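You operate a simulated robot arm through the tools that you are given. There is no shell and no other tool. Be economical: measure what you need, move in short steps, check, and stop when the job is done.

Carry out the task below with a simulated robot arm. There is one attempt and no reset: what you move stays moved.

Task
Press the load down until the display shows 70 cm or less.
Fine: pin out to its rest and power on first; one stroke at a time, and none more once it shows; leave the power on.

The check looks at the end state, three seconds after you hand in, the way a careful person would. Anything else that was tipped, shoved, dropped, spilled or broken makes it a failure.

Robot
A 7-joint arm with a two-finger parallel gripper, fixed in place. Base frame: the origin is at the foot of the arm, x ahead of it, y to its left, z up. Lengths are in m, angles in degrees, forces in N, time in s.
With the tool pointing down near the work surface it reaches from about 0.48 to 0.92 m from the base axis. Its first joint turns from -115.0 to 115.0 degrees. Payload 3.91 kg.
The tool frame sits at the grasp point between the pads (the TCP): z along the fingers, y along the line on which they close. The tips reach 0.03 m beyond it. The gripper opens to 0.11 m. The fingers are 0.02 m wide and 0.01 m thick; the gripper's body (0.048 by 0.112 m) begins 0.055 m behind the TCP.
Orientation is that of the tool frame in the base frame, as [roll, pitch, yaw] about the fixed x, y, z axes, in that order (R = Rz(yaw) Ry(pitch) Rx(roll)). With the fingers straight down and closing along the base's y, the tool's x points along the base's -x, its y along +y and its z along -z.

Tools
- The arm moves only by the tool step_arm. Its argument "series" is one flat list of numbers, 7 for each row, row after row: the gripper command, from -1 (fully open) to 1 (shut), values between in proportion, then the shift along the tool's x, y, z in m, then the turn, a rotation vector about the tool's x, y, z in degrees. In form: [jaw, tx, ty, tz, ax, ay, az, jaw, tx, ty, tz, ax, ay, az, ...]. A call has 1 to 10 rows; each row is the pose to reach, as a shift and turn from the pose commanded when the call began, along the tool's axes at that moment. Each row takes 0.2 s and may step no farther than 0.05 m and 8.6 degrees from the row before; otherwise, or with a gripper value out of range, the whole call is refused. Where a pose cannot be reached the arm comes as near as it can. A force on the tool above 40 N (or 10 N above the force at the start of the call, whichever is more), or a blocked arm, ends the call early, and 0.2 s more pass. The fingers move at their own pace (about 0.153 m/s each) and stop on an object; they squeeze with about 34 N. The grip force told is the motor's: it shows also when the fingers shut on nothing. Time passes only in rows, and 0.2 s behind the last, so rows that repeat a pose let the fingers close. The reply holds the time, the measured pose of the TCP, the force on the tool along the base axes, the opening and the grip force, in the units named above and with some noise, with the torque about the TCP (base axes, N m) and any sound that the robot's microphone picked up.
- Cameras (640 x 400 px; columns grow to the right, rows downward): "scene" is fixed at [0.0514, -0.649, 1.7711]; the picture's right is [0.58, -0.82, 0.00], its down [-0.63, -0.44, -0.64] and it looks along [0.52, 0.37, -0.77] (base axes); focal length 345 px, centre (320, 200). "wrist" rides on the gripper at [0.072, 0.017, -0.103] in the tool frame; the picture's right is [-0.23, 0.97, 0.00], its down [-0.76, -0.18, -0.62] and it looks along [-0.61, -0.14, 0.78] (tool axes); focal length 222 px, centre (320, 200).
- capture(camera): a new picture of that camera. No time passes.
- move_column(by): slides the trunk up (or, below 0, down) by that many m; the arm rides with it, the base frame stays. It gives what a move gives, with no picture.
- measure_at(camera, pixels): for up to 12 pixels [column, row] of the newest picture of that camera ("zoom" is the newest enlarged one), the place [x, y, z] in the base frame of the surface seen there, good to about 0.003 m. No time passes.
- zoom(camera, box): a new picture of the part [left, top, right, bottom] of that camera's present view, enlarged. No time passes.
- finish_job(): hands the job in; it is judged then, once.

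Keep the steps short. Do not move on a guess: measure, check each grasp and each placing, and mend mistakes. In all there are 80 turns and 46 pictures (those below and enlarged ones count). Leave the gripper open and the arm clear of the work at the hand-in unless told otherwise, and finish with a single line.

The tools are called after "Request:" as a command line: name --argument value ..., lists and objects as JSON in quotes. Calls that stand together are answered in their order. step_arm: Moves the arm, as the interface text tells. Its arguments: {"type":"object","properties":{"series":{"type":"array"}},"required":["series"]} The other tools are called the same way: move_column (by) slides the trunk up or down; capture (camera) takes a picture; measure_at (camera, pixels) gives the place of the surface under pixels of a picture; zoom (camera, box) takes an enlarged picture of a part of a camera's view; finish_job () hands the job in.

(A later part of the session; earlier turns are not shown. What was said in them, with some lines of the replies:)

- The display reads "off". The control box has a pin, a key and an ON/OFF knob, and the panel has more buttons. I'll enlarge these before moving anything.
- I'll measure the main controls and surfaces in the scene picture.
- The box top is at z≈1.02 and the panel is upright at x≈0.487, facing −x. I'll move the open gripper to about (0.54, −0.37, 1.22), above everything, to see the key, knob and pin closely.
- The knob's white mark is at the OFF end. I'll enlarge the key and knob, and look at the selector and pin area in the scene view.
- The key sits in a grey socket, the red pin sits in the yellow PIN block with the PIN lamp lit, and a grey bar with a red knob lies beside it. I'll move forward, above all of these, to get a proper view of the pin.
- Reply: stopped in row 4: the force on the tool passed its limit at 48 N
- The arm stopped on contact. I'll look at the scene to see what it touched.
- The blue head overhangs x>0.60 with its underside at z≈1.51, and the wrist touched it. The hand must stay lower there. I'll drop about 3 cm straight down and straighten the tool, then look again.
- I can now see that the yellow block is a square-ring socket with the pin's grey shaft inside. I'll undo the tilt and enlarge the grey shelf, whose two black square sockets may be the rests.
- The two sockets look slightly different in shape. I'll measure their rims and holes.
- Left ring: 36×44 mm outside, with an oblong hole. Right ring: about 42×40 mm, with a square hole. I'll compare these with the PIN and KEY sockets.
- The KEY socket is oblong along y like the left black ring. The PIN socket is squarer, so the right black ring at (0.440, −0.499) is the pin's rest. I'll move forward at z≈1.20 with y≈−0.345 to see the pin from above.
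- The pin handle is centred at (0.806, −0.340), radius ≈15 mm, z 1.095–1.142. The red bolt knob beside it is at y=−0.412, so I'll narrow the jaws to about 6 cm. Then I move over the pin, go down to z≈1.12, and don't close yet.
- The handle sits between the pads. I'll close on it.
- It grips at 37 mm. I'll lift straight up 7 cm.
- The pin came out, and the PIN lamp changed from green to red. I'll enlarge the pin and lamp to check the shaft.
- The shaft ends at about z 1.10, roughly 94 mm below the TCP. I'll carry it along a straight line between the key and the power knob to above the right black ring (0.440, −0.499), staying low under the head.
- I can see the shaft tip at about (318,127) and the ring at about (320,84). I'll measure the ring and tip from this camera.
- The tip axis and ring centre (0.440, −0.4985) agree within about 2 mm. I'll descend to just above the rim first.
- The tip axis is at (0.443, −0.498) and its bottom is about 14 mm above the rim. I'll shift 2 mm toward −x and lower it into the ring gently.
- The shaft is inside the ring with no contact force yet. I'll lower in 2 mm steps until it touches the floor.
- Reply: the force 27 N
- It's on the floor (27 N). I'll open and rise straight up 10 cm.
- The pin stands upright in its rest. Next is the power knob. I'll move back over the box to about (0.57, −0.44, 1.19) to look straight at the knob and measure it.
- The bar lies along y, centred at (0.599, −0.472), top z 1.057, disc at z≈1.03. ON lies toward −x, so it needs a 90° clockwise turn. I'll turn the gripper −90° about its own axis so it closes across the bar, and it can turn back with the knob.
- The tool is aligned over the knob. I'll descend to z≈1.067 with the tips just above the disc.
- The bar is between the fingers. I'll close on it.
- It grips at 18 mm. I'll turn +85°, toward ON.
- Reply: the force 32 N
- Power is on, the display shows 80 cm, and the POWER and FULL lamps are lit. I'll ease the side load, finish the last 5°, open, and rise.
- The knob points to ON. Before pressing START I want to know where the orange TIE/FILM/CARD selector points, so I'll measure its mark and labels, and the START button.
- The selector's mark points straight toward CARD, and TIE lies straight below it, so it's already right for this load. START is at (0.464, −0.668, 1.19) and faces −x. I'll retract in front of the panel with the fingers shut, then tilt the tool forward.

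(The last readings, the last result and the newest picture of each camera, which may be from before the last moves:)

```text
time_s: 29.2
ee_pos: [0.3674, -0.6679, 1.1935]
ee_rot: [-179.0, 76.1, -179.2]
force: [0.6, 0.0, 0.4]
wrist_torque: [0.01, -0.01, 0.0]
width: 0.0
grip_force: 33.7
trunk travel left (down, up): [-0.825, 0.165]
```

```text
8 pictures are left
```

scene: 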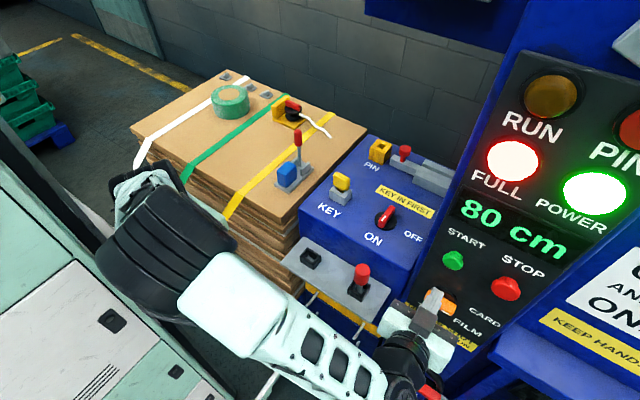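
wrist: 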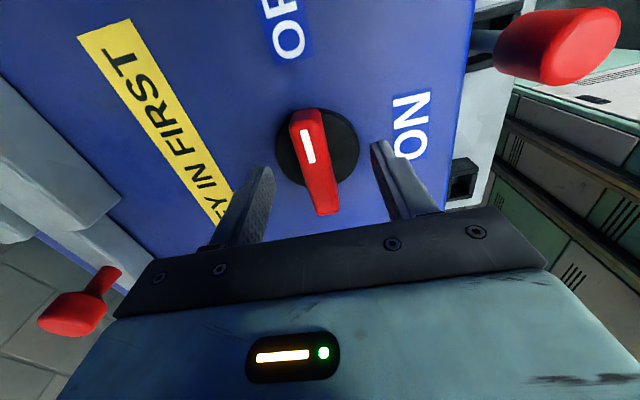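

The tool is in front of START. I'll finish tilting to level and drop 5 mm so the fingertips are at the button's height.

Request:
step_arm --series '[1, 0.005, 0, 0, 0, -7, 0, 1, 0.005, 0, 0, 0, -14, 0, 1, 0.005, 0, 0, 0, -14, 0]'

Request:
step_arm --series '[1, 0, 0, 0.03, 0, 0, 0, 1, 0, 0, 0.055, 0, 0, 0, 1, 0, 0, 0.055, 0, 0, 0]'

Request:
zoom --camera "scene" --box '[380, 200, 540, 340]'

```text
time_s: 30.0
ee_pos: [0.3653, -0.6662, 1.1866]
ee_rot: [-92.3, 89.9, -92.4]
force: [-0.3, -1.2, 0.2]
wrist_torque: [0.01, -0.03, 0.0]
width: 0.0002
grip_force: 34.3
trunk travel left (down, up): [-0.825, 0.165]
```

```text
time_s: 30.8
ee_pos: [0.4212, -0.6678, 1.1882]
ee_rot: [-106.4, 89.8, -106.6]
force: [-0.3, -0.8, -0.2]
wrist_torque: [0.0, -0.02, 0.02]
width: 0.0
grip_force: 34.1
trunk travel left (down, up): [-0.825, 0.165]
```

```text
2.86 times, centred on (460, 270) of scene
```

zoom: 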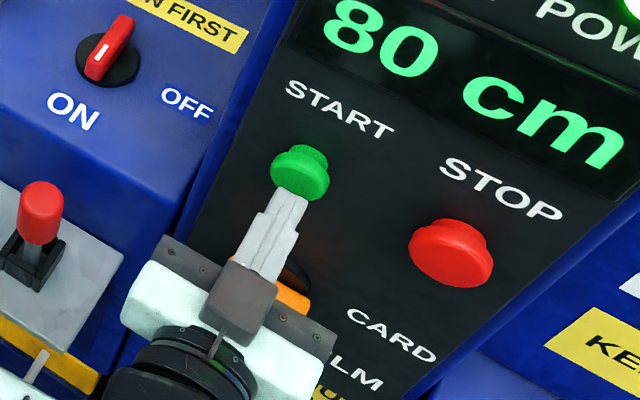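

The tips are lined up on the green button with about 13 mm to go. I'll press in small steps, then back off in the same call.

Request:
step_arm --series '[1, 0, 0, 0.01, 0, 0, 0, 1, 0, 0, 0.014, 0, 0, 0, 1, 0, 0, 0.017, 0, 0, 0, 1, 0, 0, 0.02, 0, 0, 0, 1, 0, 0, 0.01, 0, 0, 0, 1, 0, 0, 0, 0, 0, 0]'

```text
time_s: 32.2
ee_pos: [0.4214, -0.6662, 1.1875]
ee_rot: [-102.8, 89.7, -102.9]
force: [0.3, -0.2, 0.2]
wrist_torque: [0.03, 0.0, 0.01]
width: 0.0
grip_force: 34.0
trunk travel left (down, up): [-0.825, 0.165]
```

Request:
capture --camera "scene"

```text
6 pictures are left
```

scene: 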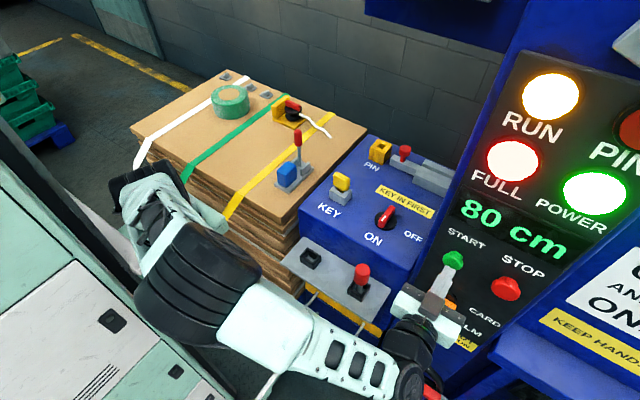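

RUN is lit, so a stroke is under way. I'll wait in place without pressing.

Request:
step_arm --series '[1, 0, 0, 0, 0, 0, 0, 1, 0, 0, 0, 0, 0, 0, 1, 0, 0, 0, 0, 0, 0, 1, 0, 0, 0, 0, 0, 0, 1, 0, 0, 0, 0, 0, 0, 1, 0, 0, 0, 0, 0, 0, 1, 0, 0, 0, 0, 0, 0, 1, 0, 0, 0, 0, 0, 0, 1, 0, 0, 0, 0, 0, 0, 1, 0, 0, 0, 0, 0, 0]'

Request:
step_arm --series '[1, 0, 0, 0, 0, 0, 0, 1, 0, 0, 0, 0, 0, 0, 1, 0, 0, 0, 0, 0, 0, 1, 0, 0, 0, 0, 0, 0, 1, 0, 0, 0, 0, 0, 0, 1, 0, 0, 0, 0, 0, 0, 1, 0, 0, 0, 0, 0, 0, 1, 0, 0, 0, 0, 0, 0, 1, 0, 0, 0, 0, 0, 0, 1, 0, 0, 0, 0, 0, 0]'

Request:
step_arm --series '[1, 0, 0, 0, 0, 0, 0, 1, 0, 0, 0, 0, 0, 0, 1, 0, 0, 0, 0, 0, 0, 1, 0, 0, 0, 0, 0, 0, 1, 0, 0, 0, 0, 0, 0, 1, 0, 0, 0, 0, 0, 0, 1, 0, 0, 0, 0, 0, 0, 1, 0, 0, 0, 0, 0, 0, 1, 0, 0, 0, 0, 0, 0, 1, 0, 0, 0, 0, 0, 0]'

Request:
capture --camera "scene"

```text
time_s: 34.4
ee_pos: [0.4201, -0.6673, 1.1878]
ee_rot: [-109.1, 89.8, -109.1]
force: [-0.1, 0.6, -1.0]
wrist_torque: [-0.02, 0.03, 0.02]
width: 0.0
grip_force: 33.6
trunk travel left (down, up): [-0.825, 0.165]
```

```text
time_s: 36.6
ee_pos: [0.4206, -0.6676, 1.1879]
ee_rot: [-109.1, 89.8, -109.3]
force: [-0.5, -0.3, 0.3]
wrist_torque: [-0.01, -0.04, 0.01]
width: 0.0
grip_force: 34.0
trunk travel left (down, up): [-0.825, 0.165]
```

```text
time_s: 38.8
ee_pos: [0.421, -0.6685, 1.1877]
ee_rot: [-109.1, 89.8, -109.1]
force: [0.1, 0.1, -0.2]
wrist_torque: [-0.01, 0.03, 0.04]
width: 0.0
grip_force: 33.8
trunk travel left (down, up): [-0.825, 0.165]
```

```text
5 pictures are left
```

scene: 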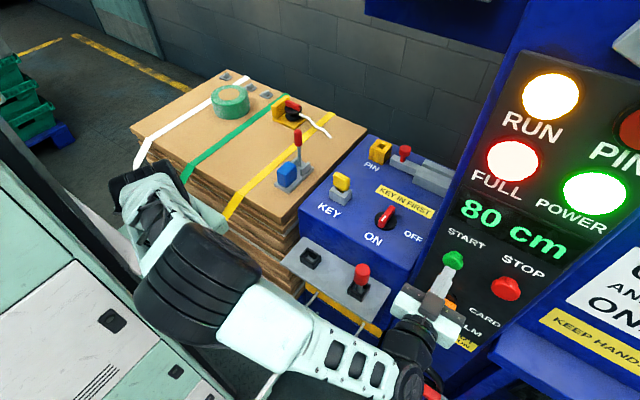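

It's still running and shows 80 cm. I'll wait longer before looking again.

Request:
step_arm --series '[1, 0, 0, 0, 0, 0, 0, 1, 0, 0, 0, 0, 0, 0, 1, 0, 0, 0, 0, 0, 0, 1, 0, 0, 0, 0, 0, 0, 1, 0, 0, 0, 0, 0, 0, 1, 0, 0, 0, 0, 0, 0, 1, 0, 0, 0, 0, 0, 0, 1, 0, 0, 0, 0, 0, 0, 1, 0, 0, 0, 0, 0, 0, 1, 0, 0, 0, 0, 0, 0]'

Request:
step_arm --series '[1, 0, 0, 0, 0, 0, 0, 1, 0, 0, 0, 0, 0, 0, 1, 0, 0, 0, 0, 0, 0, 1, 0, 0, 0, 0, 0, 0, 1, 0, 0, 0, 0, 0, 0, 1, 0, 0, 0, 0, 0, 0, 1, 0, 0, 0, 0, 0, 0, 1, 0, 0, 0, 0, 0, 0, 1, 0, 0, 0, 0, 0, 0, 1, 0, 0, 0, 0, 0, 0]'

Request:
step_arm --series '[1, 0, 0, 0, 0, 0, 0, 1, 0, 0, 0, 0, 0, 0, 1, 0, 0, 0, 0, 0, 0, 1, 0, 0, 0, 0, 0, 0, 1, 0, 0, 0, 0, 0, 0, 1, 0, 0, 0, 0, 0, 0, 1, 0, 0, 0, 0, 0, 0, 1, 0, 0, 0, 0, 0, 0, 1, 0, 0, 0, 0, 0, 0, 1, 0, 0, 0, 0, 0, 0]'

Request:
step_arm --series '[1, 0, 0, 0, 0, 0, 0, 1, 0, 0, 0, 0, 0, 0, 1, 0, 0, 0, 0, 0, 0, 1, 0, 0, 0, 0, 0, 0, 1, 0, 0, 0, 0, 0, 0, 1, 0, 0, 0, 0, 0, 0, 1, 0, 0, 0, 0, 0, 0, 1, 0, 0, 0, 0, 0, 0, 1, 0, 0, 0, 0, 0, 0, 1, 0, 0, 0, 0, 0, 0]'

Request:
step_arm --series '[1, 0, 0, 0, 0, 0, 0, 1, 0, 0, 0, 0, 0, 0, 1, 0, 0, 0, 0, 0, 0, 1, 0, 0, 0, 0, 0, 0, 1, 0, 0, 0, 0, 0, 0, 1, 0, 0, 0, 0, 0, 0, 1, 0, 0, 0, 0, 0, 0, 1, 0, 0, 0, 0, 0, 0, 1, 0, 0, 0, 0, 0, 0, 1, 0, 0, 0, 0, 0, 0]'

Request:
capture --camera "scene"

```text
time_s: 41.0
ee_pos: [0.4208, -0.6663, 1.1881]
ee_rot: [-109.1, 89.8, -109.2]
force: [-0.4, -0.7, 0.0]
wrist_torque: [-0.02, 0.04, 0.0]
width: 0.0
grip_force: 33.9
trunk travel left (down, up): [-0.825, 0.165]
```

```text
time_s: 43.2
ee_pos: [0.4202, -0.667, 1.1876]
ee_rot: [-109.3, 89.7, -109.5]
force: [-0.3, 0.1, -0.7]
wrist_torque: [-0.01, -0.04, 0.0]
width: 0.0003
grip_force: 34.6
trunk travel left (down, up): [-0.825, 0.165]
```

```text
time_s: 45.4
ee_pos: [0.422, -0.6679, 1.1882]
ee_rot: [-109.0, 89.8, -108.9]
force: [0.6, -1.0, 1.0]
wrist_torque: [0.02, 0.03, 0.0]
width: 0.0002
grip_force: 34.3
trunk travel left (down, up): [-0.825, 0.165]
```

```text
time_s: 47.6
ee_pos: [0.4218, -0.6671, 1.1879]
ee_rot: [-108.8, 89.8, -109.0]
force: [0.6, -0.1, 0.0]
wrist_torque: [-0.02, 0.01, -0.01]
width: 0.0
grip_force: 34.0
trunk travel left (down, up): [-0.825, 0.165]
```

```text
time_s: 49.8
ee_pos: [0.4202, -0.6669, 1.1875]
ee_rot: [-109.4, 89.8, -109.5]
force: [-0.4, 0.4, 0.2]
wrist_torque: [-0.03, 0.0, 0.0]
width: 0.0001
grip_force: 33.6
trunk travel left (down, up): [-0.825, 0.165]
```

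```text
4 pictures are left
```

scene: 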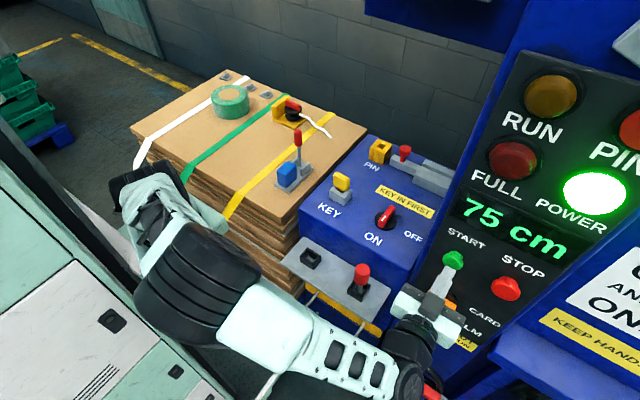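

The first stroke is done: 80 → 75 cm, RUN and FULL out. It's above 70, so one more stroke is needed. I'll press START again the same way and wait out the cycle.

Request:
step_arm --series '[1, 0, 0, 0.01, 0, 0, 0, 1, 0, 0, 0.014, 0, 0, 0, 1, 0, 0, 0.017, 0, 0, 0, 1, 0, 0, 0.02, 0, 0, 0, 1, 0, 0, 0.01, 0, 0, 0, 1, 0, 0, 0, 0, 0, 0]'

Request:
step_arm --series '[1, 0, 0, 0, 0, 0, 0, 1, 0, 0, 0, 0, 0, 0, 1, 0, 0, 0, 0, 0, 0, 1, 0, 0, 0, 0, 0, 0, 1, 0, 0, 0, 0, 0, 0, 1, 0, 0, 0, 0, 0, 0, 1, 0, 0, 0, 0, 0, 0, 1, 0, 0, 0, 0, 0, 0, 1, 0, 0, 0, 0, 0, 0, 1, 0, 0, 0, 0, 0, 0]'

Request:
step_arm --series '[1, 0, 0, 0, 0, 0, 0, 1, 0, 0, 0, 0, 0, 0, 1, 0, 0, 0, 0, 0, 0, 1, 0, 0, 0, 0, 0, 0, 1, 0, 0, 0, 0, 0, 0, 1, 0, 0, 0, 0, 0, 0, 1, 0, 0, 0, 0, 0, 0, 1, 0, 0, 0, 0, 0, 0, 1, 0, 0, 0, 0, 0, 0, 1, 0, 0, 0, 0, 0, 0]'

Request:
step_arm --series '[1, 0, 0, 0, 0, 0, 0, 1, 0, 0, 0, 0, 0, 0, 1, 0, 0, 0, 0, 0, 0, 1, 0, 0, 0, 0, 0, 0, 1, 0, 0, 0, 0, 0, 0, 1, 0, 0, 0, 0, 0, 0, 1, 0, 0, 0, 0, 0, 0, 1, 0, 0, 0, 0, 0, 0, 1, 0, 0, 0, 0, 0, 0, 1, 0, 0, 0, 0, 0, 0]'

Request:
step_arm --series '[1, 0, 0, 0, 0, 0, 0, 1, 0, 0, 0, 0, 0, 0, 1, 0, 0, 0, 0, 0, 0, 1, 0, 0, 0, 0, 0, 0, 1, 0, 0, 0, 0, 0, 0, 1, 0, 0, 0, 0, 0, 0, 1, 0, 0, 0, 0, 0, 0, 1, 0, 0, 0, 0, 0, 0, 1, 0, 0, 0, 0, 0, 0, 1, 0, 0, 0, 0, 0, 0]'

Request:
step_arm --series '[1, 0, 0, 0, 0, 0, 0, 1, 0, 0, 0, 0, 0, 0, 1, 0, 0, 0, 0, 0, 0, 1, 0, 0, 0, 0, 0, 0, 1, 0, 0, 0, 0, 0, 0, 1, 0, 0, 0, 0, 0, 0, 1, 0, 0, 0, 0, 0, 0, 1, 0, 0, 0, 0, 0, 0, 1, 0, 0, 0, 0, 0, 0, 1, 0, 0, 0, 0, 0, 0]'

Request:
step_arm --series '[1, 0, 0, 0, 0, 0, 0, 1, 0, 0, 0, 0, 0, 0, 1, 0, 0, 0, 0, 0, 0, 1, 0, 0, 0, 0, 0, 0, 1, 0, 0, 0, 0, 0, 0, 1, 0, 0, 0, 0, 0, 0, 1, 0, 0, 0, 0, 0, 0, 1, 0, 0, 0, 0, 0, 0, 1, 0, 0, 0, 0, 0, 0, 1, 0, 0, 0, 0, 0, 0]'

Request:
step_arm --series '[1, 0, 0, 0, 0, 0, 0, 1, 0, 0, 0, 0, 0, 0, 1, 0, 0, 0, 0, 0, 0, 1, 0, 0, 0, 0, 0, 0, 1, 0, 0, 0, 0, 0, 0, 1, 0, 0, 0, 0, 0, 0, 1, 0, 0, 0, 0, 0, 0, 1, 0, 0, 0, 0, 0, 0, 1, 0, 0, 0, 0, 0, 0, 1, 0, 0, 0, 0, 0, 0]'

Request:
step_arm --series '[1, 0, 0, 0, 0, 0, 0, 1, 0, 0, 0, 0, 0, 0, 1, 0, 0, 0, 0, 0, 0, 1, 0, 0, 0, 0, 0, 0, 1, 0, 0, 0, 0, 0, 0, 1, 0, 0, 0, 0, 0, 0, 1, 0, 0, 0, 0, 0, 0, 1, 0, 0, 0, 0, 0, 0, 1, 0, 0, 0, 0, 0, 0, 1, 0, 0, 0, 0, 0, 0]'

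Request:
capture --camera "scene"

```text
time_s: 51.2
ee_pos: [0.4209, -0.6669, 1.1872]
ee_rot: [-106.1, 89.8, -106.2]
force: [0.2, -0.9, 0.6]
wrist_torque: [-0.01, 0.0, -0.01]
width: 0.0
grip_force: 33.8
trunk travel left (down, up): [-0.825, 0.165]
```

```text
time_s: 53.4
ee_pos: [0.4212, -0.6671, 1.1876]
ee_rot: [-109.2, 89.8, -109.3]
force: [0.9, -0.3, -0.7]
wrist_torque: [-0.01, -0.01, -0.02]
width: 0.0
grip_force: 33.4
trunk travel left (down, up): [-0.825, 0.165]
```

```text
time_s: 55.6
ee_pos: [0.4209, -0.6667, 1.1867]
ee_rot: [-109.1, 89.8, -109.4]
force: [0.7, 0.4, 0.1]
wrist_torque: [0.02, 0.02, 0.02]
width: 0.0002
grip_force: 34.1
trunk travel left (down, up): [-0.825, 0.165]
```

```text
time_s: 57.8
ee_pos: [0.4205, -0.6678, 1.189]
ee_rot: [-109.2, 89.8, -109.4]
force: [0.2, 1.2, 0.1]
wrist_torque: [-0.01, 0.04, 0.03]
width: 0.0005
grip_force: 33.9
trunk travel left (down, up): [-0.825, 0.165]
```

```text
time_s: 60.0
ee_pos: [0.4214, -0.6675, 1.188]
ee_rot: [-109.2, 89.8, -109.3]
force: [0.4, 0.4, 0.2]
wrist_torque: [-0.01, 0.0, 0.02]
width: 0.0
grip_force: 34.0
trunk travel left (down, up): [-0.825, 0.165]
```

```text
time_s: 62.2
ee_pos: [0.4208, -0.6673, 1.1877]
ee_rot: [-109.2, 89.8, -109.3]
force: [0.3, 1.0, -0.4]
wrist_torque: [-0.02, -0.03, -0.01]
width: 0.0
grip_force: 34.3
trunk travel left (down, up): [-0.825, 0.165]
```

```text
time_s: 64.4
ee_pos: [0.4211, -0.6669, 1.1873]
ee_rot: [-109.3, 89.8, -109.2]
force: [-0.5, 0.9, -0.9]
wrist_torque: [0.03, 0.0, -0.02]
width: 0.0
grip_force: 33.8
trunk travel left (down, up): [-0.825, 0.165]
```

```text
time_s: 66.6
ee_pos: [0.4199, -0.6674, 1.1885]
ee_rot: [-109.2, 89.8, -109.4]
force: [0.3, 0.2, -0.9]
wrist_torque: [-0.04, 0.01, -0.01]
width: 0.0
grip_force: 33.8
trunk travel left (down, up): [-0.825, 0.165]
```

```text
time_s: 68.8
ee_pos: [0.4211, -0.6678, 1.1877]
ee_rot: [-109.1, 89.8, -109.1]
force: [0.0, 0.3, 0.9]
wrist_torque: [0.0, 0.0, -0.04]
width: 0.0
grip_force: 34.0
trunk travel left (down, up): [-0.825, 0.165]
```

```text
3 pictures are left
```

scene: 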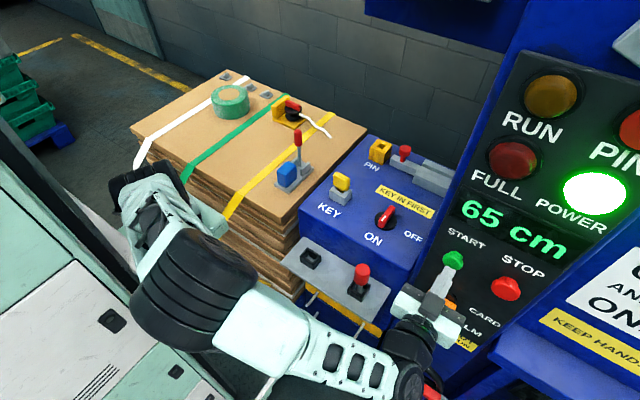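

The display now shows 65 cm, RUN is out, and POWER stays on. No more strokes are needed. I'll back straight away from the panel 12 cm and open the gripper.

Request:
step_arm --series '[1, 0, 0, -0.03, 0, 0, 0, 1, 0, 0, -0.06, 0, 0, 0, -1, 0, 0, -0.09, 0, 0, 0, -1, 0, 0, -0.12, 0, 0, 0, -1, 0, 0, -0.12, 0, 0, 0, -1, 0, 0, -0.12, 0, 0, 0]'

Request:
capture --camera "scene"

```text
time_s: 70.2
ee_pos: [0.3004, -0.6658, 1.1884]
ee_rot: [-107.4, 89.8, -107.6]
force: [-0.6, 0.4, 0.8]
wrist_torque: [0.01, -0.02, 0.0]
width: 0.1102
grip_force: 0.0
trunk travel left (down, up): [-0.825, 0.165]
```

```text
2 pictures are left
```

scene: 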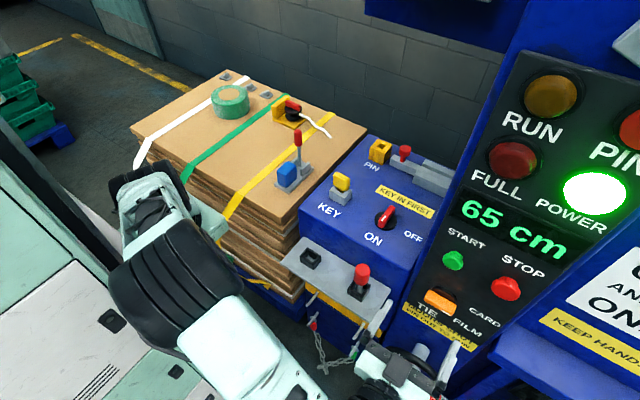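

The display reads 65 cm, power is on, RUN is off, the pin is in its rest, and the gripper is open and clear. I'm handing in.

Request:
finish_job

```text
The job is handed in.
```

I pressed the load down to 65 cm in two strokes, with the pin in the right-hand black socket (taken as its rest, unlabelled), the power left on, and the arm clear with the gripper open; early on the wrist bumped the underside of the blue press head, and I saw no damage.
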